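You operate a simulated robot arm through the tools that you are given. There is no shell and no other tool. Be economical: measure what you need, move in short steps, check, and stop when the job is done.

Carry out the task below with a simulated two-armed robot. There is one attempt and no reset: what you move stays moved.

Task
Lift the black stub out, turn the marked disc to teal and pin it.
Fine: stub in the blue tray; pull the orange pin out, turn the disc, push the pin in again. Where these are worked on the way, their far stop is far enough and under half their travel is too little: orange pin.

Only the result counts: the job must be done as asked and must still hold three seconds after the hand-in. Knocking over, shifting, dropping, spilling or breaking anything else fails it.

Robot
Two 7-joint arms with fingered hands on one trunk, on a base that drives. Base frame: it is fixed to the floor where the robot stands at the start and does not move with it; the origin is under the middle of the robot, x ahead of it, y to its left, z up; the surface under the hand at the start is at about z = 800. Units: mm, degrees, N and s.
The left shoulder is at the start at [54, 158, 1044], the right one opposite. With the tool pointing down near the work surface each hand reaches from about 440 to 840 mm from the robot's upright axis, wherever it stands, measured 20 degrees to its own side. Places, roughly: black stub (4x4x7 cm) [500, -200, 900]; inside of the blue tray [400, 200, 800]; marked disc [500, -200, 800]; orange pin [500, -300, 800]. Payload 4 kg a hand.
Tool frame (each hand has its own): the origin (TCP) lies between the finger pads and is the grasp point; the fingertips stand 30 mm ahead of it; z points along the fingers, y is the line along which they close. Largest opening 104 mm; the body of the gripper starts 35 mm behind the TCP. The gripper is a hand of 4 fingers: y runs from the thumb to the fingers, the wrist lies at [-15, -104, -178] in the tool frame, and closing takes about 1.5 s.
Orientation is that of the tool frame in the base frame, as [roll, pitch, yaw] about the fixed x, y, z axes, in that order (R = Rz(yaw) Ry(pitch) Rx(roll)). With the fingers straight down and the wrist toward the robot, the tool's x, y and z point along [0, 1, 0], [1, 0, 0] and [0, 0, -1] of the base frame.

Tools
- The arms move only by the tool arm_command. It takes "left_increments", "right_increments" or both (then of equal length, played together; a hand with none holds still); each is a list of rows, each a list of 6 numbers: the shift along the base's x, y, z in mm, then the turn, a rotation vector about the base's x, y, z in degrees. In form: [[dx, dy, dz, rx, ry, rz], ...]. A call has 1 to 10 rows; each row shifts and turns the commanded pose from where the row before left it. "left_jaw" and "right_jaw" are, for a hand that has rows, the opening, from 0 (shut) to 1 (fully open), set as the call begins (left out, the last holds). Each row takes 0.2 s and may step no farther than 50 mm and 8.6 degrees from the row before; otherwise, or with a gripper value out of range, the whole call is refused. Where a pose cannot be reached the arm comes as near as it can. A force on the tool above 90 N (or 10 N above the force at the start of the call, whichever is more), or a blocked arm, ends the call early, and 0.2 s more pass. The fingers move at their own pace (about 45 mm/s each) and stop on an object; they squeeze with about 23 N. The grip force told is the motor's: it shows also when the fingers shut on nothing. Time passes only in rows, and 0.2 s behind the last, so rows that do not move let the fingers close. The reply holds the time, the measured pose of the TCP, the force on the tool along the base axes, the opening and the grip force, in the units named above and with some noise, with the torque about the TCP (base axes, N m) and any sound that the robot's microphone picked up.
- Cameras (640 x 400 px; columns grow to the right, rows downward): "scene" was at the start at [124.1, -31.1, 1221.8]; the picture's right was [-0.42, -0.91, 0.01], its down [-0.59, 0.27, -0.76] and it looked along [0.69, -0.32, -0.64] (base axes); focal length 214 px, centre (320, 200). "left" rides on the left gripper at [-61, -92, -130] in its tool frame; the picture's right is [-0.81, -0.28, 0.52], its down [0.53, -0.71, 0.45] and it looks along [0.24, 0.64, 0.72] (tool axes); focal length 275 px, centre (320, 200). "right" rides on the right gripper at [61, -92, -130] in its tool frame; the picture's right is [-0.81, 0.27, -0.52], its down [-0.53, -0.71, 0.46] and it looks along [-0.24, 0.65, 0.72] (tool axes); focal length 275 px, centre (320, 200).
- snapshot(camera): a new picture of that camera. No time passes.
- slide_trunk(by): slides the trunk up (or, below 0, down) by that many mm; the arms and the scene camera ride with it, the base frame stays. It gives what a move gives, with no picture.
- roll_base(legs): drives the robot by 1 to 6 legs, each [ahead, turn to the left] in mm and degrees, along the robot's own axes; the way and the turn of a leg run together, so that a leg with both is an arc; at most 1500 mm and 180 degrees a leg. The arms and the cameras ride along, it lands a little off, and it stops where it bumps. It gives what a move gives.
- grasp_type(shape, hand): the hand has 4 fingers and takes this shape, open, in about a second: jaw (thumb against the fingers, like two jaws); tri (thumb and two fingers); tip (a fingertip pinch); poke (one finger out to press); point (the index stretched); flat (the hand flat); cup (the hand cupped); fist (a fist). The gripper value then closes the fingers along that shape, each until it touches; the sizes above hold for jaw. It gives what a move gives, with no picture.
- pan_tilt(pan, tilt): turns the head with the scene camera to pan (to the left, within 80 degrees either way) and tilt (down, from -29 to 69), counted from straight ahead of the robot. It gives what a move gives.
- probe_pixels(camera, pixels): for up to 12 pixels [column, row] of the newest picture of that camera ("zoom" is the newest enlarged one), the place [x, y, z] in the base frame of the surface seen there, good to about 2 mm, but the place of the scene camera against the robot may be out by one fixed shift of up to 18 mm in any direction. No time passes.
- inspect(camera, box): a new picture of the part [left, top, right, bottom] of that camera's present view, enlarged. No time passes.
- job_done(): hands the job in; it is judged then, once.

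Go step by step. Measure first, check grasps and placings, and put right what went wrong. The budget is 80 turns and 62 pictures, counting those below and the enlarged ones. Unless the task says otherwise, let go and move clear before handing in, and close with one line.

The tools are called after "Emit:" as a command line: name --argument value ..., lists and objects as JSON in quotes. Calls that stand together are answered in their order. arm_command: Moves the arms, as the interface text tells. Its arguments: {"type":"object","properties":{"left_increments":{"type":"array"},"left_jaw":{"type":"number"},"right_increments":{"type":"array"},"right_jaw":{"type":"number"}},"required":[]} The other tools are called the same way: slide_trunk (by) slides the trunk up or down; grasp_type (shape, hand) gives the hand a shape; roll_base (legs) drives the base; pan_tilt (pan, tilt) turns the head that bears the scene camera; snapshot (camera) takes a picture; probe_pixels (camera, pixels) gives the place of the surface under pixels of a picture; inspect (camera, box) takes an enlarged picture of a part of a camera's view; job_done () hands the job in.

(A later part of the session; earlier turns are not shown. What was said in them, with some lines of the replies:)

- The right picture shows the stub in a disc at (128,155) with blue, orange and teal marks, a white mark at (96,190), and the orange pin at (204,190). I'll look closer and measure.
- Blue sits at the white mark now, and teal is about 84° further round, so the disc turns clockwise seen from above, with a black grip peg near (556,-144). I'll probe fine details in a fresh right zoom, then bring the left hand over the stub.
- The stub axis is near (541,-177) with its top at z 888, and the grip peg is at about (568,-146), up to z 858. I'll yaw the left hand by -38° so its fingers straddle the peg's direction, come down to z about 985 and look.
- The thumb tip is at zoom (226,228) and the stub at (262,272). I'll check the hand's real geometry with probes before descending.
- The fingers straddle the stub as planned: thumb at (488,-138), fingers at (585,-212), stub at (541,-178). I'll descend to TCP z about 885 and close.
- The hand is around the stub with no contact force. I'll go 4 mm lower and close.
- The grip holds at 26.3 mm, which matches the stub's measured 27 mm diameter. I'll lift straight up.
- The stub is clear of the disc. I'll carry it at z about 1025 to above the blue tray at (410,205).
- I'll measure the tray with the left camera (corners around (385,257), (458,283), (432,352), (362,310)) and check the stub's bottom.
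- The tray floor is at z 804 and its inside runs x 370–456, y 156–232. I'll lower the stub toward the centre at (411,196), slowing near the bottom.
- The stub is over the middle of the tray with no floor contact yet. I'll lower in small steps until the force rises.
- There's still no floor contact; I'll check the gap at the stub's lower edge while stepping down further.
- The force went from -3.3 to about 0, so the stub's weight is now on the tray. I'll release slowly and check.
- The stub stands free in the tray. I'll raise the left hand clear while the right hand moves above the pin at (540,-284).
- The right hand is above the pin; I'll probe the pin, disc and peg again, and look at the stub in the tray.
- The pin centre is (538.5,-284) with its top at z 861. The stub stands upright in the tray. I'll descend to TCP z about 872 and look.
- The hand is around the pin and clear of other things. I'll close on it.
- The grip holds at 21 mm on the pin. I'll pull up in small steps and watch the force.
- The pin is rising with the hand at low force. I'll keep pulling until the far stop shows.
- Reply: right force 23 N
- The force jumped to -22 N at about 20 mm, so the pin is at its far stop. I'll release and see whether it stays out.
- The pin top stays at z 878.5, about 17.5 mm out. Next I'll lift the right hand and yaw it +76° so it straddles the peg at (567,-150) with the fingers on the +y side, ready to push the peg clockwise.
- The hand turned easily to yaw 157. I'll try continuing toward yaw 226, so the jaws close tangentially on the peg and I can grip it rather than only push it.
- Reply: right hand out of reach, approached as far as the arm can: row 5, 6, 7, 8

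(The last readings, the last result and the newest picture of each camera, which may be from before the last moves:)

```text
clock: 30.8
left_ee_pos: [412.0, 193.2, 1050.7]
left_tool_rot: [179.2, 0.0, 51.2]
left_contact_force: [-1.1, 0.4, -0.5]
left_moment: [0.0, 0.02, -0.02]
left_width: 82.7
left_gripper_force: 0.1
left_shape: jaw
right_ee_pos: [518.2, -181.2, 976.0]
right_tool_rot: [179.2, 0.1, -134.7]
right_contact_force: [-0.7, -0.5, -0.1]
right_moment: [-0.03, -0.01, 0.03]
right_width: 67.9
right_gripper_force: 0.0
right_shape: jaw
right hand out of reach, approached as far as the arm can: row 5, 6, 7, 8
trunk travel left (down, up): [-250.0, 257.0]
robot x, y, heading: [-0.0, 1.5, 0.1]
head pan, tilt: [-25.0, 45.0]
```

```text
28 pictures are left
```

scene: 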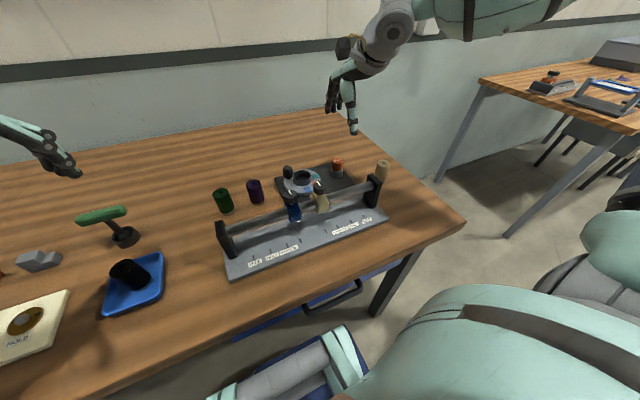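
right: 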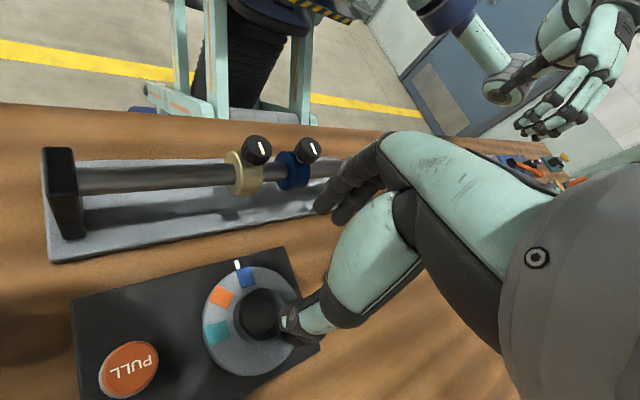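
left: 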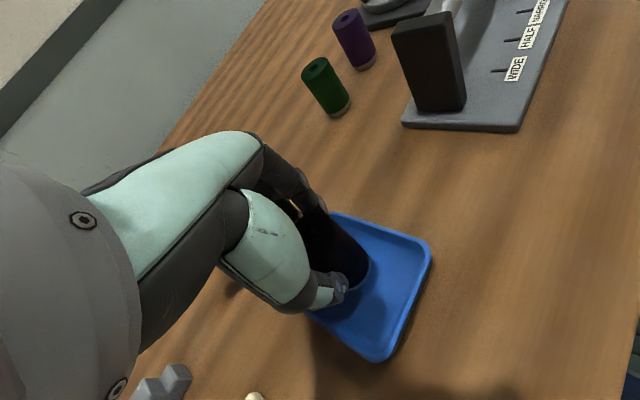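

Beyond yaw about 190 the arm falls short by 55 mm, so I'll go back to yaw about 183 and straddle the peg from there.

Emit:
arm_command --right_increments '[[0, 0, 0, 0, 0, -8.5], [0, 0, 0, 0, 0, -8.5], [0, 0, 0, 0, 0, -8.5], [0, 0, 0, 0, 0, -8.5], [0, 0, 0, 0, 0, -8.5], [0, 0, 0, 0, 0, 0]]'

Emit:
snapshot --camera "right"

```text
clock: 32.2
left_ee_pos: [411.9, 194.0, 1052.0]
left_tool_rot: [179.4, -0.1, 51.1]
left_contact_force: [0.5, -0.3, 0.0]
left_moment: [0.0, 0.0, 0.01]
left_width: 83.1
left_gripper_force: 0.0
left_shape: jaw
right_ee_pos: [518.1, -182.0, 974.4]
right_tool_rot: [179.3, -0.1, -177.3]
right_contact_force: [-0.1, -0.5, -0.5]
right_moment: [-0.01, 0.01, -0.01]
right_width: 68.0
right_gripper_force: 0.0
right_shape: jaw
trunk travel left (down, up): [-250.0, 257.0]
robot x, y, heading: [0.7, 0.8, 0.2]
head pan, tilt: [-25.0, 45.0]
```

```text
27 pictures are left
```

right: 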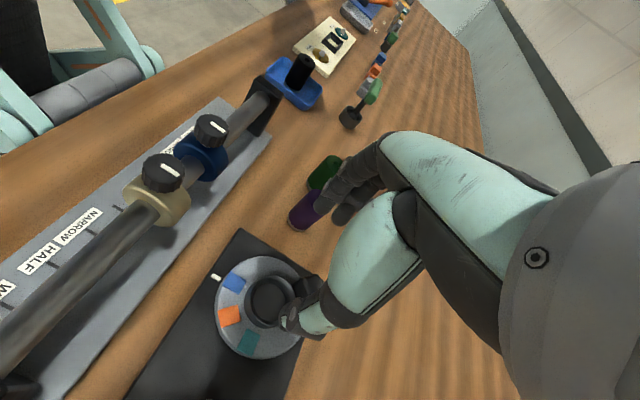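

The command clipped, leaving the TCP at (518,-182) with yaw 183. I'll move out to (580,-150) at this height with the jaw at 0.5 and check alignment before descending.

Emit:
arm_command --right_increments '[[20, 10, 0, 0, 0, 0], [20, 10, 0, 0, 0, 0], [22, 12, 0, 0, 0, 0], [0, 0, -30, 0, 0, 0], [0, 0, -25, 0, 0, 0], [0, 0, 0, 0, 0, 0]]' --right_jaw 0.5

Emit:
snapshot --camera "right"

Emit:
inspect --camera "scene" --box '[230, 80, 400, 220]'

```text
clock: 33.6
left_ee_pos: [411.8, 193.6, 1051.9]
left_tool_rot: [179.3, 0.0, 51.2]
left_contact_force: [0.4, -0.2, 0.1]
left_moment: [-0.02, 0.0, 0.0]
left_width: 83.1
left_gripper_force: 0.0
left_shape: jaw
right_ee_pos: [581.2, -148.8, 921.6]
right_tool_rot: [179.2, 0.1, -177.2]
right_contact_force: [0.5, -0.5, 0.2]
right_moment: [0.01, 0.03, 0.04]
right_width: 52.4
right_gripper_force: 0.0
right_shape: jaw
trunk travel left (down, up): [-250.0, 257.0]
robot x, y, heading: [2.6, 0.6, 0.1]
head pan, tilt: [-25.0, 45.0]
```

```text
26 pictures are left
```

right: 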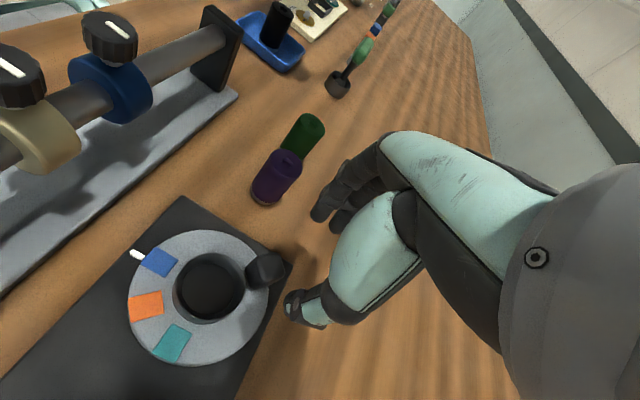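

```text
2.86 times, centred on (315, 150) of scene
```

zoom: 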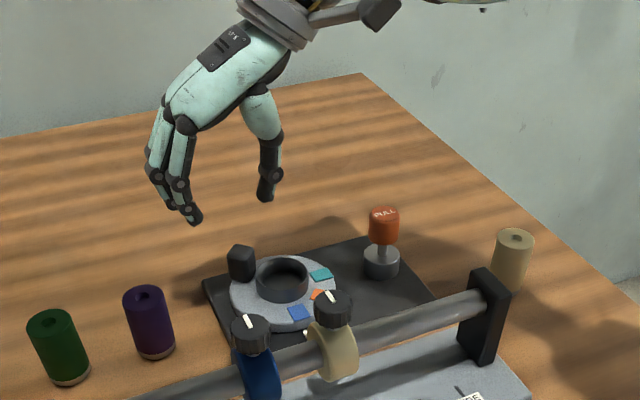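

I'll probe the index tip (192,215), another finger (160,200), the thumb tip (264,193) and the peg (242,255) to align them.

Emit:
probe_pixels --camera "zoom" --pixels '[[194, 217], [172, 200], [160, 190], [264, 195], [242, 250], [240, 270]]'

Emit:
probe_pixels --camera "right" --pixels '[[318, 214], [335, 226], [300, 310], [262, 260], [272, 262], [270, 280], [250, 272]]'

```text
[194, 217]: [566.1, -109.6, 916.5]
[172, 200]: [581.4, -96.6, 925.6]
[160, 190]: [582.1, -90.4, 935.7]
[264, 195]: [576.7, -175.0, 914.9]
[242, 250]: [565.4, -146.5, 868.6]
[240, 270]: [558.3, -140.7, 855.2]
```

```text
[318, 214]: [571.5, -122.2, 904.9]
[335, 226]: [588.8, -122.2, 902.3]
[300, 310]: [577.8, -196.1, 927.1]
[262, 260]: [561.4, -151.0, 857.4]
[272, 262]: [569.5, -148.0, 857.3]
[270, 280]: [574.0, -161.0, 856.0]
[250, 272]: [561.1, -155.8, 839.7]
```

The fingers (x 560–600, y -115) and thumb (577,-175) straddle the peg at (568,-150). I'll descend to TCP z about 871 at this spot.

Emit:
arm_command --right_increments '[[0, 0, -20, 0, 0, 0], [2, 0, -20, 0, 0, 0], [1, 0, -10, 0, 0, 0], [0, 0, 0, 0, 0, 0]]'

Emit:
inspect --camera "right" --box '[80, 130, 400, 400]'

```text
clock: 34.6
left_ee_pos: [411.9, 193.8, 1051.1]
left_tool_rot: [179.3, 0.0, 51.1]
left_contact_force: [-0.3, -1.0, -0.6]
left_moment: [-0.02, 0.01, 0.02]
left_width: 83.0
left_gripper_force: 0.0
left_shape: jaw
right_ee_pos: [573.7, -154.1, 873.2]
right_tool_rot: [179.2, 0.0, -177.4]
right_contact_force: [-0.4, 0.1, -0.1]
right_moment: [0.02, 0.0, -0.04]
right_width: 52.0
right_gripper_force: 0.0
right_shape: jaw
right hand out of reach, approached as far as the arm can: row 2, 3
trunk travel left (down, up): [-250.0, 257.0]
robot x, y, heading: [0.8, 1.4, -0.2]
head pan, tilt: [-25.0, 45.0]
```

```text
1.48 times, centred on (240, 265) of right
```

zoom: 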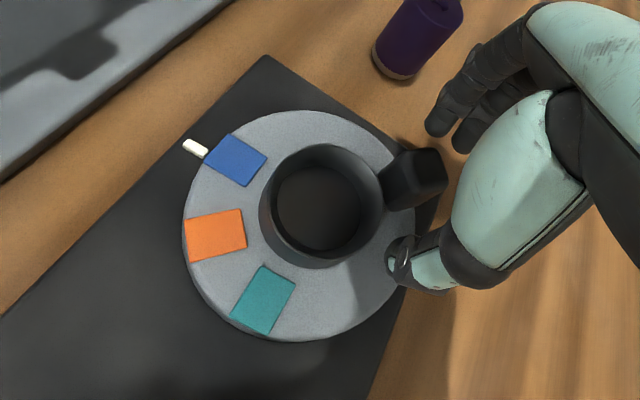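

Reach limits x to about 574 at this yaw, but the jaws straddle the peg well. I'll push toward -y in small steps while easing the yaw back, watching the forces.

Emit:
arm_command --right_increments '[[1, -5, 0, 0, 0, -3], [2, -5, 0, 0, 0, -3], [2, -5, 0, 0, 0, -3], [2, -5, 0, 0, 0, -3], [1, -5, 0, 0, 0, -3], [0, 0, 0, 0, 0, 0]]'

Emit:
inspect --camera "right" --box '[80, 130, 400, 400]'

```text
clock: 36.0
left_ee_pos: [411.9, 193.3, 1050.7]
left_tool_rot: [179.3, 0.0, 51.1]
left_contact_force: [0.3, 0.2, 0.1]
left_moment: [0.0, -0.01, 0.0]
left_width: 83.2
left_gripper_force: 0.0
left_shape: jaw
right_ee_pos: [582.5, -179.1, 874.8]
right_tool_rot: [179.2, -0.1, 167.7]
right_contact_force: [0.4, 1.0, 0.4]
right_moment: [-0.01, -0.05, -0.02]
right_width: 53.8
right_gripper_force: 0.0
right_shape: jaw
trunk travel left (down, up): [-250.0, 257.0]
robot x, y, heading: [1.4, 1.9, -0.2]
head pan, tilt: [-25.0, 45.0]
```

```text
1.48 times, centred on (240, 265) of right
```

zoom: 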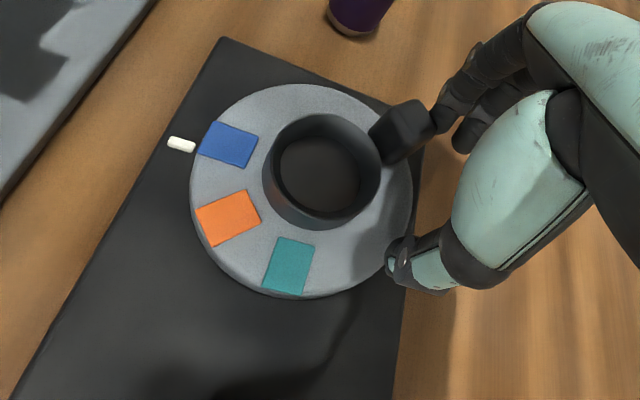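

The index finger is now touching the peg's outer side. I'll keep pushing along -y.

Emit:
arm_command --right_increments '[[-1, -5, 0, 0, 0, -2], [0, -5, 0, 0, 0, -2], [0, -5, 0, 0, 0, -2], [0, -5, 0, 0, 0, -2], [0, 0, 0, 0, 0, 0]]'

Emit:
inspect --camera "right" --box '[80, 130, 400, 400]'

```text
clock: 37.2
left_ee_pos: [412.4, 193.5, 1051.3]
left_tool_rot: [179.4, 0.1, 51.1]
left_contact_force: [-0.4, -1.1, 0.1]
left_moment: [0.0, -0.02, -0.01]
left_width: 82.9
left_gripper_force: 0.1
left_shape: jaw
right_ee_pos: [581.9, -197.9, 873.9]
right_tool_rot: [179.3, -0.1, 159.7]
right_contact_force: [6.5, 2.8, -0.3]
right_moment: [0.04, -0.14, -0.24]
right_width: 55.8
right_gripper_force: 0.0
right_shape: jaw
trunk travel left (down, up): [-250.0, 257.0]
robot x, y, heading: [0.3, 0.5, 0.1]
head pan, tilt: [-25.0, 45.0]
```

```text
1.48 times, centred on (240, 265) of right
```

zoom: 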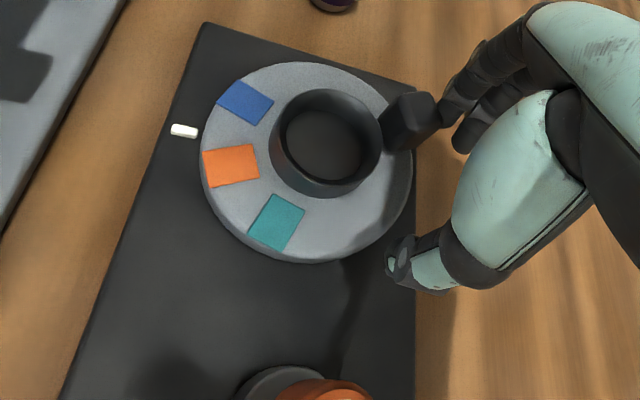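

The disc has turned about 30° (orange is approaching the mark) and the pin collar shows at the bottom. I'll continue pushing with yaw held.

Emit:
arm_command --right_increments '[[-1, -5, 0, 0, 0, 0], [-1, -5, 0, 0, 0, 0], [0, -5, 0, 0, 0, 0], [0, -5, 0, 0, 0, 0], [0, 0, 0, 0, 0, 0]]'

Emit:
inspect --camera "right" --box '[80, 130, 400, 400]'

```text
clock: 38.4
left_ee_pos: [412.1, 193.1, 1051.0]
left_tool_rot: [179.4, 0.1, 51.2]
left_contact_force: [0.0, -0.7, 0.2]
left_moment: [-0.01, 0.0, 0.0]
left_width: 83.2
left_gripper_force: 0.0
left_shape: jaw
right_ee_pos: [581.0, -219.5, 873.1]
right_tool_rot: [179.3, -0.1, 159.7]
right_contact_force: [13.6, 0.4, 0.9]
right_moment: [0.01, -0.23, -0.55]
right_width: 56.3
right_gripper_force: 0.1
right_shape: jaw
trunk travel left (down, up): [-250.0, 257.0]
robot x, y, heading: [-0.5, -0.8, -0.2]
head pan, tilt: [-25.0, 45.0]
```

```text
1.48 times, centred on (240, 265) of right
```

zoom: 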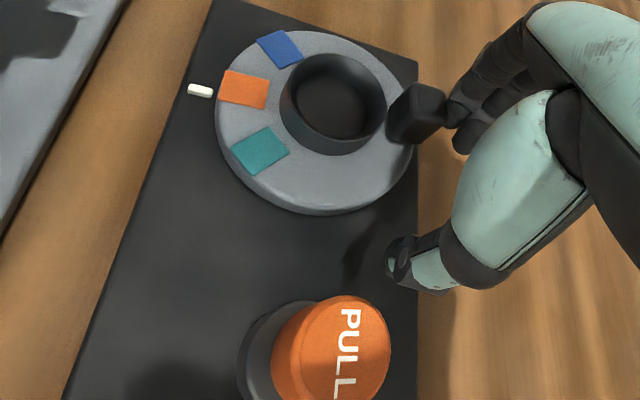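

Orange is now at the mark, but the index finger is wedged on the peg's outer corner (+13.6 N in x). I'll back off to +y, shift inward and push again.

Emit:
arm_command --right_increments '[[4, 8, 1, 0, 0, 0], [0, 12, 1, 0, 0, 0], [0, 14, 0, 0, 0, 0], [-4, 8, 0, 0, 0, 0], [-8, 0, 0, 0, 0, 0], [0, 0, 0, 0, 0, 0]]'

Emit:
inspect --camera "right" --box '[80, 130, 400, 400]'

```text
clock: 39.8
left_ee_pos: [413.1, 193.8, 1051.6]
left_tool_rot: [179.3, 0.0, 51.2]
left_contact_force: [0.6, -0.9, 1.1]
left_moment: [-0.01, 0.0, -0.01]
left_width: 83.0
left_gripper_force: 0.1
left_shape: jaw
right_ee_pos: [571.8, -176.7, 876.8]
right_tool_rot: [179.4, -0.1, 159.7]
right_contact_force: [6.9, -0.2, -1.1]
right_moment: [0.01, -0.16, -0.2]
right_width: 54.7
right_gripper_force: 0.1
right_shape: jaw
trunk travel left (down, up): [-250.0, 257.0]
robot x, y, heading: [3.5, -2.1, -0.0]
head pan, tilt: [-25.0, 45.0]
```

```text
1.48 times, centred on (240, 265) of right
```

zoom: 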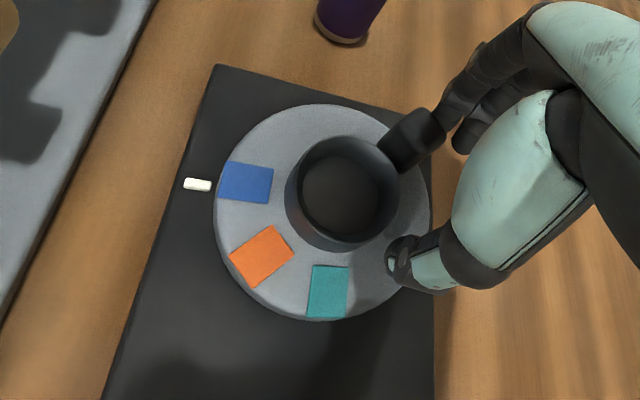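

The disc followed the finger back, so blue is at the mark again: the finger was rubbing the peg's outer face rather than pushing behind it. I'll measure where the fingertips and peg really are.

Emit:
probe_pixels --camera "zoom" --pixels '[[443, 118], [450, 128], [460, 145], [400, 245], [410, 280], [412, 150], [425, 125], [435, 145], [405, 115], [397, 160], [330, 150]]'

Emit:
inspect --camera "scene" --box '[260, 130, 360, 210]'

```text
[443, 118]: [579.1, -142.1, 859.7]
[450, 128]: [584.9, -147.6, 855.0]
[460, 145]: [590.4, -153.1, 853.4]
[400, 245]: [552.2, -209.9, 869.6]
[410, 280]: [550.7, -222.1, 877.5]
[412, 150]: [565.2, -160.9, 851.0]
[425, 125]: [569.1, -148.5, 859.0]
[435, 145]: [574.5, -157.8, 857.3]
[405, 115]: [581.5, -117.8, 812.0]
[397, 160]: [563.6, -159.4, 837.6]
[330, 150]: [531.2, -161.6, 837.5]
```

```text
5.00 times, centred on (310, 170) of scene
```

zoom: 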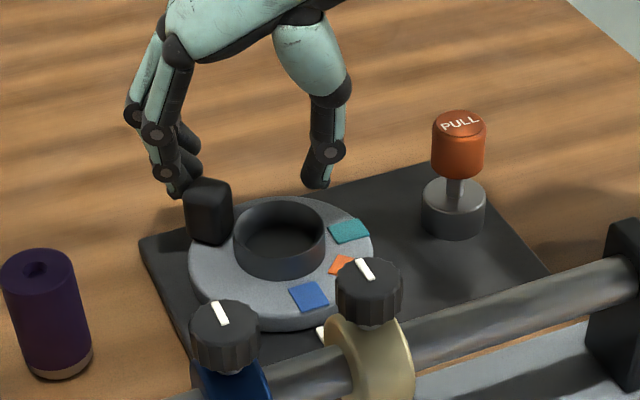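

The index tip is at (581,-144) and the thumb at (552,-210). I'll switch method: raise, close the hand into a single narrow pusher, and come down behind the peg at about (548,-130), so the thumb side leads around the arc.

Emit:
arm_command --right_increments '[[3, 2, 5, 0, 0, 0], [0, 0, 25, 0, 0, 0], [-5, 10, 5, 0, 0, 5], [-8, 13, 0, 0, 0, 5], [-8, 13, 0, 0, 0, 5], [-5, 9, 0, 0, 0, 5], [0, 0, 0, 0, 0, 0]]'

Emit:
arm_command --right_increments '[[0, 0, 0, 0, 0, 0], [0, 0, 0, 0, 0, 0], [0, 0, 0, 0, 0, 0], [0, 0, 0, 0, 0, 0], [0, 0, 0, 0, 0, 0], [0, 0, 0, 0, 0, 0]]' --right_jaw 0

Emit:
inspect --camera "right" --box '[80, 130, 400, 400]'

Emit:
probe_pixels --camera "zoom" --pixels '[[380, 200], [400, 220], [420, 235], [440, 230], [410, 190], [430, 200], [390, 240], [360, 220], [370, 180]]'

```text
clock: 41.4
left_ee_pos: [410.8, 192.3, 1052.9]
left_tool_rot: [179.2, 0.1, 51.2]
left_contact_force: [-0.2, 0.8, -0.5]
left_moment: [0.02, -0.01, -0.01]
left_width: 83.0
left_gripper_force: 0.1
left_shape: jaw
right_ee_pos: [547.0, -130.3, 911.3]
right_tool_rot: [179.3, -0.1, 179.8]
right_contact_force: [0.0, -0.7, -0.6]
right_moment: [-0.02, 0.01, -0.03]
right_width: 52.5
right_gripper_force: 0.2
right_shape: jaw
trunk travel left (down, up): [-250.0, 257.0]
robot x, y, heading: [-0.9, -3.9, 0.1]
head pan, tilt: [-25.0, 45.0]
```

```text
clock: 42.8
left_ee_pos: [410.8, 193.4, 1052.6]
left_tool_rot: [179.3, 0.0, 51.1]
left_contact_force: [-0.2, 0.3, 0.6]
left_moment: [-0.03, -0.01, -0.01]
left_width: 83.2
left_gripper_force: 0.0
left_shape: jaw
right_ee_pos: [547.5, -130.8, 910.5]
right_tool_rot: [179.3, -0.2, 179.7]
right_contact_force: [-0.3, 1.1, -1.0]
right_moment: [-0.02, 0.0, 0.0]
right_width: 0.0
right_gripper_force: 23.2
right_shape: jaw
trunk travel left (down, up): [-250.0, 257.0]
robot x, y, heading: [0.0, 4.0, -0.1]
head pan, tilt: [-25.0, 45.0]
```

```text
1.48 times, centred on (240, 265) of right
```

zoom: 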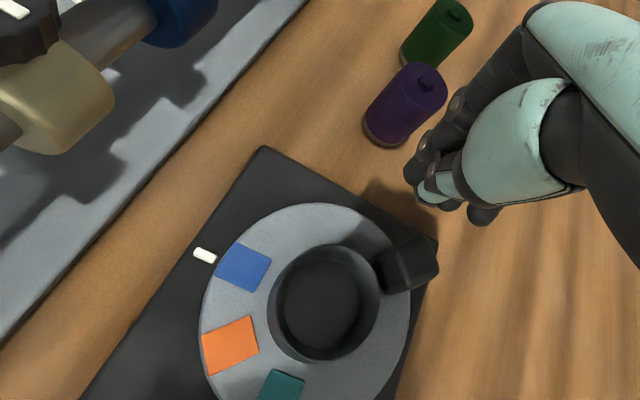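

```text
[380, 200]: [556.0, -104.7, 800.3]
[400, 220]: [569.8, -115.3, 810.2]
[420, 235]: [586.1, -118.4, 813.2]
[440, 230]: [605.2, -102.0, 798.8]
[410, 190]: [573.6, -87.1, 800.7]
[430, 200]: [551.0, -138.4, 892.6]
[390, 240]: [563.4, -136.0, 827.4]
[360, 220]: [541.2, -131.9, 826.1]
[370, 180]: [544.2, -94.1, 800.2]
```

The closed hand is a compact pusher with the thumb tip at (551,-138). I'll descend a little further behind the peg and look.

Emit:
arm_command --right_increments '[[-7, 5, 0, 0, 0, 0], [0, 0, -20, 0, 0, 0], [0, 0, -17, 0, 0, 0], [0, 0, 0, 0, 0, 0]]'

Emit:
inspect --camera "right" --box '[80, 130, 400, 400]'

Emit:
probe_pixels --camera "zoom" --pixels '[[430, 200], [412, 175], [480, 215], [400, 230], [420, 240], [380, 260]]'

```text
clock: 43.8
left_ee_pos: [411.0, 192.1, 1051.6]
left_tool_rot: [179.4, 0.0, 51.2]
left_contact_force: [0.4, -0.2, 0.5]
left_moment: [0.03, 0.01, -0.01]
left_width: 82.9
left_gripper_force: 0.1
left_shape: jaw
right_ee_pos: [542.2, -125.9, 873.7]
right_tool_rot: [179.1, 0.0, 179.7]
right_contact_force: [0.5, 0.5, 1.0]
right_moment: [-0.01, 0.02, 0.0]
right_width: 0.0
right_gripper_force: 23.3
right_shape: jaw
trunk travel left (down, up): [-250.0, 257.0]
robot x, y, heading: [-0.2, -0.1, 0.0]
head pan, tilt: [-25.0, 45.0]
```

```text
1.48 times, centred on (240, 265) of right
```

zoom: 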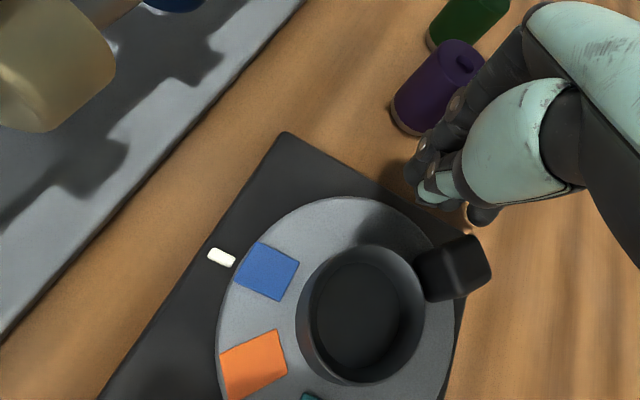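

```text
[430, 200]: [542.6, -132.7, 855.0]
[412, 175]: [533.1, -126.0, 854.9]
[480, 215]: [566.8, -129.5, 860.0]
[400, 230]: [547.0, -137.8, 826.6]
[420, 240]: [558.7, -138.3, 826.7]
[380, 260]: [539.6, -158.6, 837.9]
```

The pusher front is thumb (543,-133) and outer finger (567,-130), right behind the peg. I'll follow the arc toward the +x side in small steps.

Emit:
arm_command --right_increments '[[6, -4, -1, 0, 0, 0], [7, -4, 0, 0, 0, 0], [6, -5, 0, 0, 0, 0], [4, -3, 0, 0, 0, 0], [4, -3, 0, 0, 0, 0], [4, -4, 0, 0, 0, 0], [0, 0, 0, 0, 0, 0]]'

Emit:
inspect --camera "right" --box '[80, 130, 400, 400]'

```text
clock: 45.4
left_ee_pos: [411.2, 192.9, 1052.2]
left_tool_rot: [179.3, 0.1, 51.3]
left_contact_force: [0.1, 0.1, 0.3]
left_moment: [0.0, 0.01, 0.0]
left_width: 83.1
left_gripper_force: 0.0
left_shape: jaw
right_ee_pos: [572.2, -148.3, 873.0]
right_tool_rot: [179.1, 0.0, 179.7]
right_contact_force: [0.4, -0.6, 0.3]
right_moment: [-0.02, 0.02, -0.03]
right_width: 0.1
right_gripper_force: 23.0
right_shape: jaw
trunk travel left (down, up): [-250.0, 257.0]
robot x, y, heading: [-1.1, 0.3, 0.2]
head pan, tilt: [-25.0, 45.0]
```

```text
1.48 times, centred on (240, 265) of right
```

zoom: 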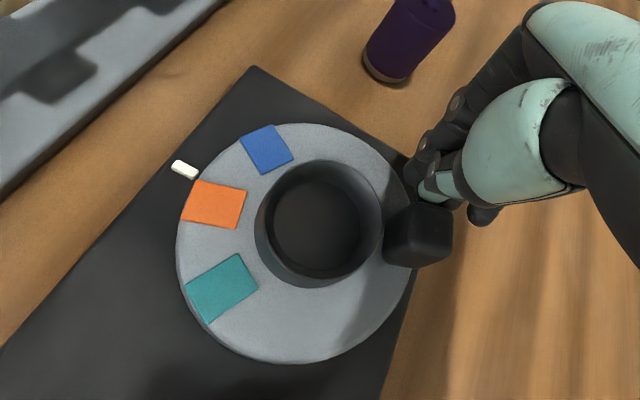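

The pusher is squarely behind the peg and the disc has turned about 30° at almost no force. I'll continue the arc, easing the yaw back.

Emit:
arm_command --right_increments '[[4, -5, 0, 0, 0, 0], [4, -4, 0, 0, 0, -3], [2, -5, 0, 0, 0, -5], [1, -5, 0, 0, 0, -5], [1, -5, 0, 0, 0, -5], [0, -4, 0, 0, 0, -4], [0, 0, 0, 0, 0, 0]]'

Emit:
inspect --camera "right" --box '[80, 130, 400, 400]'

```text
clock: 47.0
left_ee_pos: [412.3, 194.0, 1051.1]
left_tool_rot: [179.3, 0.0, 51.2]
left_contact_force: [-0.1, 0.2, 0.1]
left_moment: [0.0, -0.01, 0.01]
left_width: 83.2
left_gripper_force: 0.1
left_shape: jaw
right_ee_pos: [583.1, -176.9, 873.4]
right_tool_rot: [179.3, 0.0, 157.7]
right_contact_force: [0.5, 0.6, -0.1]
right_moment: [0.01, 0.02, 0.02]
right_width: 0.0
right_gripper_force: 23.2
right_shape: jaw
trunk travel left (down, up): [-250.0, 257.0]
robot x, y, heading: [-4.0, 3.0, 0.0]
head pan, tilt: [-25.0, 45.0]
```

```text
1.48 times, centred on (240, 265) of right
```

zoom: 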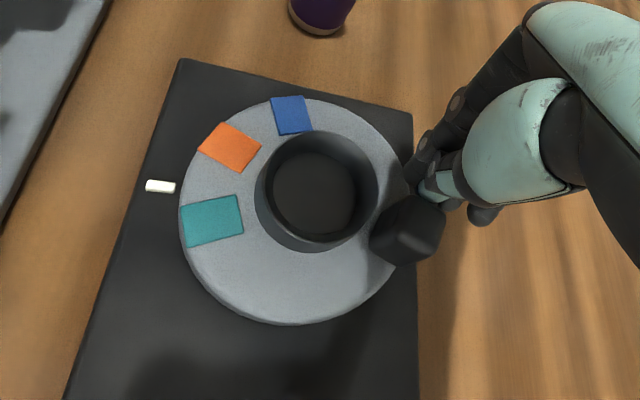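

Teal at (212,219) is approaching the mark at (160,186). I'll probe to compute the remaining angle.

Emit:
probe_pixels --camera "zoom" --pixels '[[212, 219], [160, 187], [230, 147], [291, 115], [408, 228], [183, 232], [180, 206], [238, 196], [243, 230]]'

```text
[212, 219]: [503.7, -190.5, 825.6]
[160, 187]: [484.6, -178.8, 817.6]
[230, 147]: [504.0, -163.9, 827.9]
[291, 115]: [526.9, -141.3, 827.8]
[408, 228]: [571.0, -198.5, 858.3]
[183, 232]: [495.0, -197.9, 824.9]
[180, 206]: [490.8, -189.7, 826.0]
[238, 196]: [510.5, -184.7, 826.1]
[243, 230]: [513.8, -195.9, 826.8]
```

Teal is at about 199° and the mark at 180°, so about 19° remain. I'll rotate the pusher about 16° more around the disc centre and check.

Emit:
arm_command --right_increments '[[0, -3, 0, 0, 0, -4], [0, -3, 0, 0, 0, -4], [-0.5, -3, 0, 0, 0, -4], [-0.5, -3, 0, 0, 0, -4], [0, 0, 0, 0, 0, 0]]'

Emit:
inspect --camera "right" --box '[80, 80, 400, 350]'

```text
clock: 48.2
left_ee_pos: [412.6, 193.9, 1051.7]
left_tool_rot: [179.3, 0.1, 51.2]
left_contact_force: [-0.4, -1.4, 0.1]
left_moment: [0.02, 0.01, -0.01]
left_width: 83.2
left_gripper_force: 0.1
left_shape: jaw
right_ee_pos: [583.9, -189.3, 872.4]
right_tool_rot: [179.3, -0.1, 141.7]
right_contact_force: [0.6, -0.4, 0.5]
right_moment: [0.02, 0.0, -0.02]
right_width: 0.0
right_gripper_force: 22.4
right_shape: jaw
trunk travel left (down, up): [-250.0, 257.0]
robot x, y, heading: [0.7, 0.5, -0.1]
head pan, tilt: [-25.0, 45.0]
```

```text
1.48 times, centred on (240, 215) of right
```

zoom: 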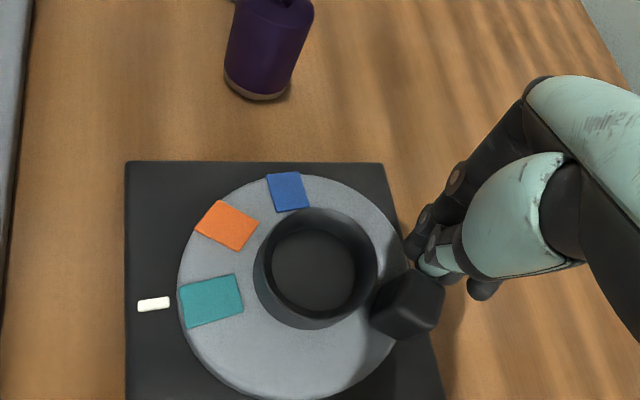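

Teal (212,300) is nearly level with the mark (154,304). I'll probe the corners to compute the residual.

Emit:
probe_pixels --camera "zoom" --pixels '[[182, 289], [234, 277], [240, 311], [190, 325], [154, 304], [198, 229], [213, 203], [257, 221], [240, 247], [140, 306], [168, 302]]'

```text
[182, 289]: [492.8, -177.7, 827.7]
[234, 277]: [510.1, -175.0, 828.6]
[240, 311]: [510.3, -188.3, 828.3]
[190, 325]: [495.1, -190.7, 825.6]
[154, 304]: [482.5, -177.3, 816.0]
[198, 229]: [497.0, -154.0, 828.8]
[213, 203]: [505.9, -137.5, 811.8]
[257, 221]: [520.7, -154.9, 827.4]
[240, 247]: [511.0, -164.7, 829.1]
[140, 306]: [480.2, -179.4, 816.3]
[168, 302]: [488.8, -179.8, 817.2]
```

About 6–8° remain. I'll nudge a little more.

Emit:
arm_command --right_increments '[[-0.5, -2, 0, 0, 0, -3], [-0.5, -2.5, 0, 0, 0, -3], [0, 0, 0, 0, 0, 0]]'

Emit:
inspect --camera "right" --box '[80, 80, 400, 350]'

Emit:
inspect --camera "scene" --box '[260, 130, 360, 210]'

```text
clock: 49.0
left_ee_pos: [411.0, 191.8, 1051.7]
left_tool_rot: [179.4, 0.0, 51.2]
left_contact_force: [-0.4, -0.3, 0.3]
left_moment: [0.06, -0.03, -0.01]
left_width: 83.0
left_gripper_force: 0.0
left_shape: jaw
right_ee_pos: [582.4, -192.8, 874.8]
right_tool_rot: [179.3, 0.0, 135.7]
right_contact_force: [0.3, 1.0, 0.6]
right_moment: [-0.03, 0.01, 0.03]
right_width: 0.0
right_gripper_force: 22.9
right_shape: jaw
trunk travel left (down, up): [-250.0, 257.0]
robot x, y, heading: [2.1, 1.9, -0.1]
head pan, tilt: [-25.0, 45.0]
```

```text
1.48 times, centred on (240, 215) of right
```

zoom: 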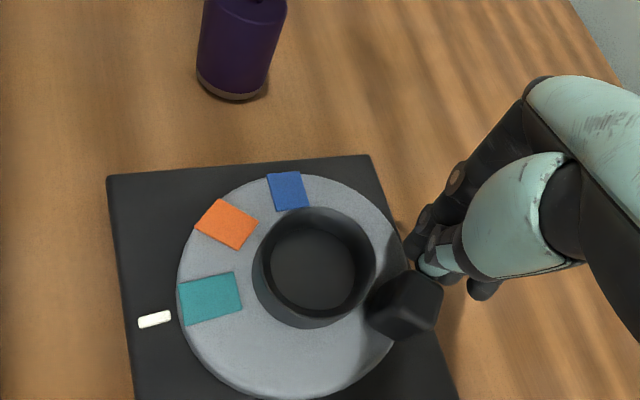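

```text
5.00 times, centred on (310, 170) of scene
```

zoom: 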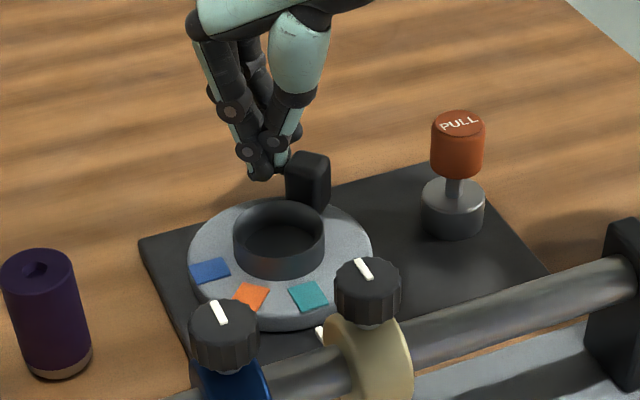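

I'll compare from the scene zoom (teal (309,297), mark (320,332), collar rim) with probes.

Emit:
probe_pixels --camera "zoom" --pixels '[[288, 290], [314, 281], [329, 303], [301, 313], [319, 331], [211, 270], [251, 297], [192, 270], [371, 262], [280, 199], [235, 236], [323, 240]]'

```text
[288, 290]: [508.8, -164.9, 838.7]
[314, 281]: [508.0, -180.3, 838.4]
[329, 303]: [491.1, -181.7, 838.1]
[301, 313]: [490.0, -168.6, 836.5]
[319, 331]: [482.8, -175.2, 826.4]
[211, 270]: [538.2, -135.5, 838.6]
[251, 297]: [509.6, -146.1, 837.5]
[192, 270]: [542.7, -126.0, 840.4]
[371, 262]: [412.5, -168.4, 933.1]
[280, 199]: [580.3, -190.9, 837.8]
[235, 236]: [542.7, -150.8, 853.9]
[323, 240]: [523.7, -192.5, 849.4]
```

The residual looks small. I'll back the pusher off the peg and raise it, then measure precisely from above with the right camera.

Emit:
arm_command --right_increments '[[4, 4, 0, 0, 0, 0], [6, 6, 0, 0, 0, 0], [0, 0, 30, 0, 0, 0], [0, 0, 40, 0, 0, 0], [-10, -20, 20, 0, 0, -6], [-10, -20, 10, 0, 0, -6], [0, 0, 0, 0, 0, 0]]'

Emit:
snapshot --camera "right"

```text
clock: 50.6
left_ee_pos: [412.7, 193.3, 1052.4]
left_tool_rot: [179.3, 0.0, 51.2]
left_contact_force: [0.0, -0.4, 0.0]
left_moment: [-0.01, 0.02, -0.06]
left_width: 82.7
left_gripper_force: 0.1
left_shape: jaw
right_ee_pos: [573.4, -224.4, 973.8]
right_tool_rot: [179.4, -0.1, 123.8]
right_contact_force: [0.2, 0.0, 0.6]
right_moment: [0.02, 0.01, 0.0]
right_width: 0.0
right_gripper_force: 23.2
right_shape: jaw
trunk travel left (down, up): [-250.0, 257.0]
robot x, y, heading: [-0.9, 2.9, -0.2]
head pan, tilt: [-25.0, 45.0]
```

```text
11 pictures are left
```

right: 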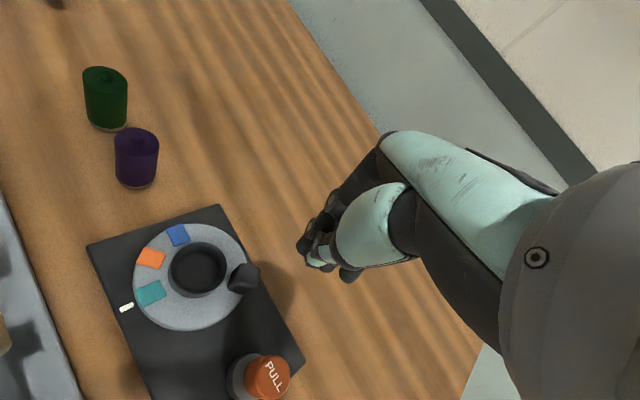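

Eleven pictures remain. I'll use one tight zoom and probe many points on it.

Emit:
inspect --camera "right" --box '[100, 215, 270, 335]'

```text
3.33 times, centred on (185, 275) of right
```

zoom: 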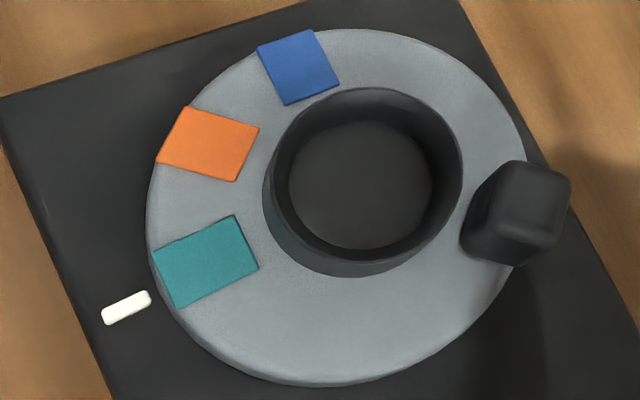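

Emit:
probe_pixels --camera "zoom" --pixels '[[206, 261], [208, 144], [298, 67], [107, 317], [146, 298], [126, 307], [350, 33], [150, 215], [480, 75], [420, 355], [206, 255], [206, 267]]'

Emit:
probe_pixels --camera "zoom" --pixels '[[158, 252], [230, 220], [252, 268], [181, 301], [360, 95], [460, 170], [280, 160], [360, 260], [204, 261], [208, 261]]'

```text
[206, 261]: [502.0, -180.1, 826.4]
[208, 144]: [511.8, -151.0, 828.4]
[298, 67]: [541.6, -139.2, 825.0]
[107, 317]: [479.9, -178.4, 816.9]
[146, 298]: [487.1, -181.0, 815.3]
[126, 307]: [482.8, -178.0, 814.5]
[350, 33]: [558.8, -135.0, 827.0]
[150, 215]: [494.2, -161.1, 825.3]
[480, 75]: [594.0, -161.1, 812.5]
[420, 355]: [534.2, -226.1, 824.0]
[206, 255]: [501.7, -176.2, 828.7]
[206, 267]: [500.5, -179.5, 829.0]
```

```text
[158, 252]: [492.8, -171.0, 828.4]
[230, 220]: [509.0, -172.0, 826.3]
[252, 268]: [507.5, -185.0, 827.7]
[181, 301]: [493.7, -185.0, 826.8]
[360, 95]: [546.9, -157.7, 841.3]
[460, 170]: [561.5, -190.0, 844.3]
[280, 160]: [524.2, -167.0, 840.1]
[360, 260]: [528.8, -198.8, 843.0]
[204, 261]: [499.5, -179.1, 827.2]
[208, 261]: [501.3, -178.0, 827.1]
```

Teal's centre (501,-178.5) lines up with the mark (y -179) and the disc centre to within about 1°. Now I'll put the closed hand above the pin at (539,-284) and press down gently.

Emit:
arm_command --right_increments '[[-12, -20, 0, 0, 0, 0], [-12, -20, 0, 0, 0, 0], [-10, -19, 0, 0, 0, 0], [0, 0, -25, 0, 0, 0], [0, 0, -25, 0, 0, 0], [0, 0, 0, 0, 0, 0]]' --right_jaw 0

Emit:
snapshot --camera "right"

Emit:
probe_pixels --camera "right" --pixels '[[310, 262], [325, 258], [345, 275], [300, 248], [300, 290], [320, 300], [280, 290]]'

```text
clock: 52.0
left_ee_pos: [411.2, 193.2, 1052.0]
left_tool_rot: [179.3, -0.1, 51.1]
left_contact_force: [-0.2, -0.6, -0.5]
left_moment: [-0.01, 0.0, 0.01]
left_width: 83.0
left_gripper_force: 0.0
left_shape: jaw
right_ee_pos: [539.1, -282.1, 923.6]
right_tool_rot: [179.3, 0.0, 123.8]
right_contact_force: [0.4, 0.4, -0.1]
right_moment: [-0.01, 0.02, 0.0]
right_width: 0.1
right_gripper_force: 23.0
right_shape: jaw
trunk travel left (down, up): [-250.0, 257.0]
robot x, y, heading: [-1.8, 1.0, 0.1]
head pan, tilt: [-25.0, 45.0]
```

```text
9 pictures are left
```

right: 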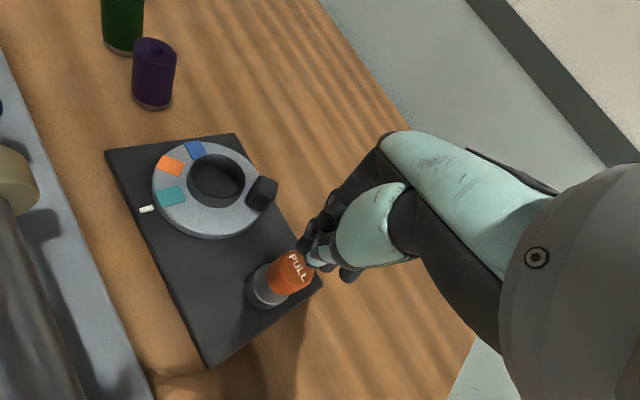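

```text
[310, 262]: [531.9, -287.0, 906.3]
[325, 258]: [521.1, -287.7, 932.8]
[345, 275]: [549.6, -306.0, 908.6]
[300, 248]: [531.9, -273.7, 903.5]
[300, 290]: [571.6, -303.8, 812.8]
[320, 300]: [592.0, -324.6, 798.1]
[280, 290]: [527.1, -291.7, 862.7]
```

The thumb tip (532,-287) and index tip (532,-274) are over the pin. I'll shift 3 mm in x and press down in small steps.

Emit:
arm_command --right_increments '[[3, 0, -8, 0, 0, 0], [2, 0, -6, 0, 0, 0], [0, 0, -4, 0, 0, 0], [0, 0, -3, 0, 0, 0], [0, 0, -3, 0, 0, 0], [0, 0, -3, 0, 0, 0], [0, 0, 0, 0, 0, 0]]'

```text
clock: 53.6
left_ee_pos: [411.5, 193.2, 1051.8]
left_tool_rot: [179.3, 0.0, 51.2]
left_contact_force: [0.6, -0.4, 0.5]
left_moment: [0.04, -0.02, 0.01]
left_width: 83.0
left_gripper_force: 0.1
left_shape: jaw
right_ee_pos: [543.3, -281.9, 895.7]
right_tool_rot: [179.3, -0.2, 123.6]
right_contact_force: [0.2, 0.1, 0.2]
right_moment: [0.0, 0.01, 0.02]
right_width: 0.1
right_gripper_force: 23.0
right_shape: jaw
trunk travel left (down, up): [-250.0, 257.0]
robot x, y, heading: [0.5, 4.7, -0.4]
head pan, tilt: [-25.0, 45.0]
```

Emit:
arm_command --right_increments '[[0, 0, -2.5, 0, 0, 0], [0, 0, -2.5, 0, 0, 0], [0, 0, -2, 0, 0, 0], [0, 0, 0, 0, 0, 0]]'

Emit:
inspect --camera "right" --box '[130, 120, 370, 320]'

```text
clock: 54.6
left_ee_pos: [410.8, 193.2, 1050.7]
left_tool_rot: [179.3, 0.0, 51.2]
left_contact_force: [0.0, 0.0, 0.3]
left_moment: [0.0, -0.01, 0.04]
left_width: 83.1
left_gripper_force: 0.1
left_shape: jaw
right_ee_pos: [545.4, -282.3, 890.1]
right_tool_rot: [179.3, 0.0, 123.8]
right_contact_force: [0.2, 1.3, 3.0]
right_moment: [0.01, 0.01, 0.0]
right_width: 0.0
right_gripper_force: 22.6
right_shape: jaw
trunk travel left (down, up): [-250.0, 257.0]
robot x, y, heading: [-2.2, 1.6, -0.2]
head pan, tilt: [-25.0, 45.0]
```

```text
2.00 times, centred on (250, 220) of right
```

zoom: 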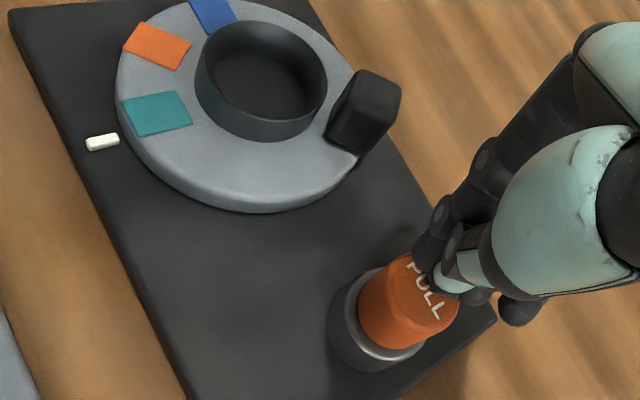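

The fingertips are pressing on the pin top (about 3 N). I'll keep going until the force rises at the end stop.

Emit:
arm_command --right_increments '[[-2, 0, -3, 0, 0, 0], [0, 0, -3, 0, 0, 0], [0, 0, -3, 0, 0, 0], [0, 0, -2, 0, 0, 0], [0, 0, -2, 0, 0, 0], [0, 0, 0, 0, 0, 0]]'

```text
clock: 56.0
left_ee_pos: [407.1, 194.1, 1053.3]
left_tool_rot: [179.1, -0.2, 51.3]
left_contact_force: [0.4, 0.6, 0.4]
left_moment: [0.0, -0.03, -0.01]
left_width: 83.1
left_gripper_force: 0.1
left_shape: jaw
right_ee_pos: [542.2, -279.8, 888.8]
right_tool_rot: [178.0, 0.6, 123.9]
right_contact_force: [-1.3, -10.1, 59.4]
right_moment: [-0.47, 0.13, 0.05]
right_width: 0.0
right_gripper_force: 23.2
right_shape: jaw
trunk travel left (down, up): [-250.0, 257.0]
robot x, y, heading: [-2.7, -0.7, -0.1]
head pan, tilt: [-25.0, 45.0]
```

The force rose to 59 N at TCP 889, so the fingertips are near z 862, which matches the original pin top of 861. I'll raise the hand and verify.

Emit:
arm_command --right_increments '[[0, 0, 10, 0, 0, 0], [0, 0, 20, 0, 0, 0], [0, 0, 40, 0, 0, 0], [0, 0, 30, 0, 0, 0], [0, -20, 0, 0, 0, 0], [0, 0, 0, 0, 0, 0]]'

Emit:
inspect --camera "right" --box '[100, 120, 340, 320]'

```text
clock: 57.4
left_ee_pos: [411.5, 194.2, 1052.2]
left_tool_rot: [179.2, -0.1, 51.2]
left_contact_force: [0.8, 0.0, -0.5]
left_moment: [-0.01, -0.02, -0.03]
left_width: 83.2
left_gripper_force: 0.0
left_shape: jaw
right_ee_pos: [541.8, -300.5, 977.3]
right_tool_rot: [179.2, 0.0, 123.8]
right_contact_force: [0.2, -0.2, 0.0]
right_moment: [-0.02, 0.03, 0.04]
right_width: 0.0
right_gripper_force: 22.5
right_shape: jaw
trunk travel left (down, up): [-250.0, 257.0]
robot x, y, heading: [1.7, -0.6, -0.0]
head pan, tilt: [-25.0, 45.0]
```

```text
2.00 times, centred on (220, 220) of right
```

zoom: 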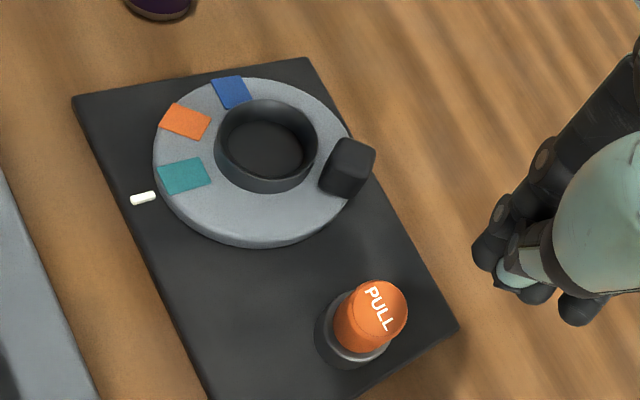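

Emit:
probe_pixels --camera "zoom" --pixels '[[378, 308], [365, 300], [392, 315], [375, 325], [184, 176], [143, 198], [186, 121], [232, 92]]'

Emit:
inspect --camera "scene" --box '[60, 130, 420, 340]'

```text
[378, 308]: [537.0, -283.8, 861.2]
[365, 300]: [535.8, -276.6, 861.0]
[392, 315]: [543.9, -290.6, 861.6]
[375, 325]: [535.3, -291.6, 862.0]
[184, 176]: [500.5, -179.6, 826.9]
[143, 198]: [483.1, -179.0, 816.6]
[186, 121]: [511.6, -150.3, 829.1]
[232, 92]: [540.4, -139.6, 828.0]
```

```text
1.78 times, centred on (240, 235) of scene
```

zoom: 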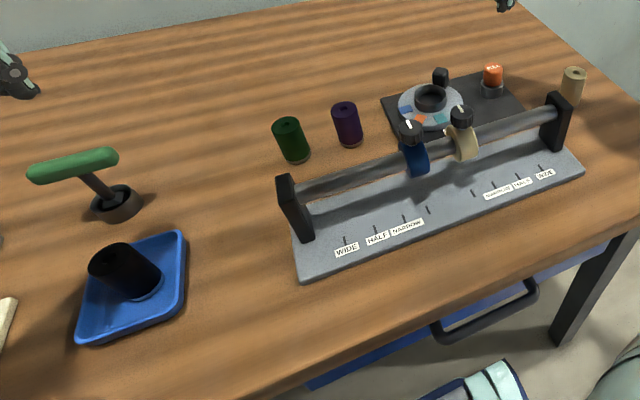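

The pin top is back at z 861, teal (500.5,-179.6) faces the mark (483,-179), and the stub stands in the blue tray. Both hands are clear, so I'm handing in.

Emit:
job_done

```text
The job is handed in.
```

The black stub is standing in the blue tray, the disc is turned so teal faces the mark to within about 1°, and the orange pin is pushed back in to its starting height. I pulled the pin to its far stop (about 17.5 mm) before turning the disc. On the first try the disc slid back to blue, and a second push brought it to teal. The job is handed in, and no result has come back yet.
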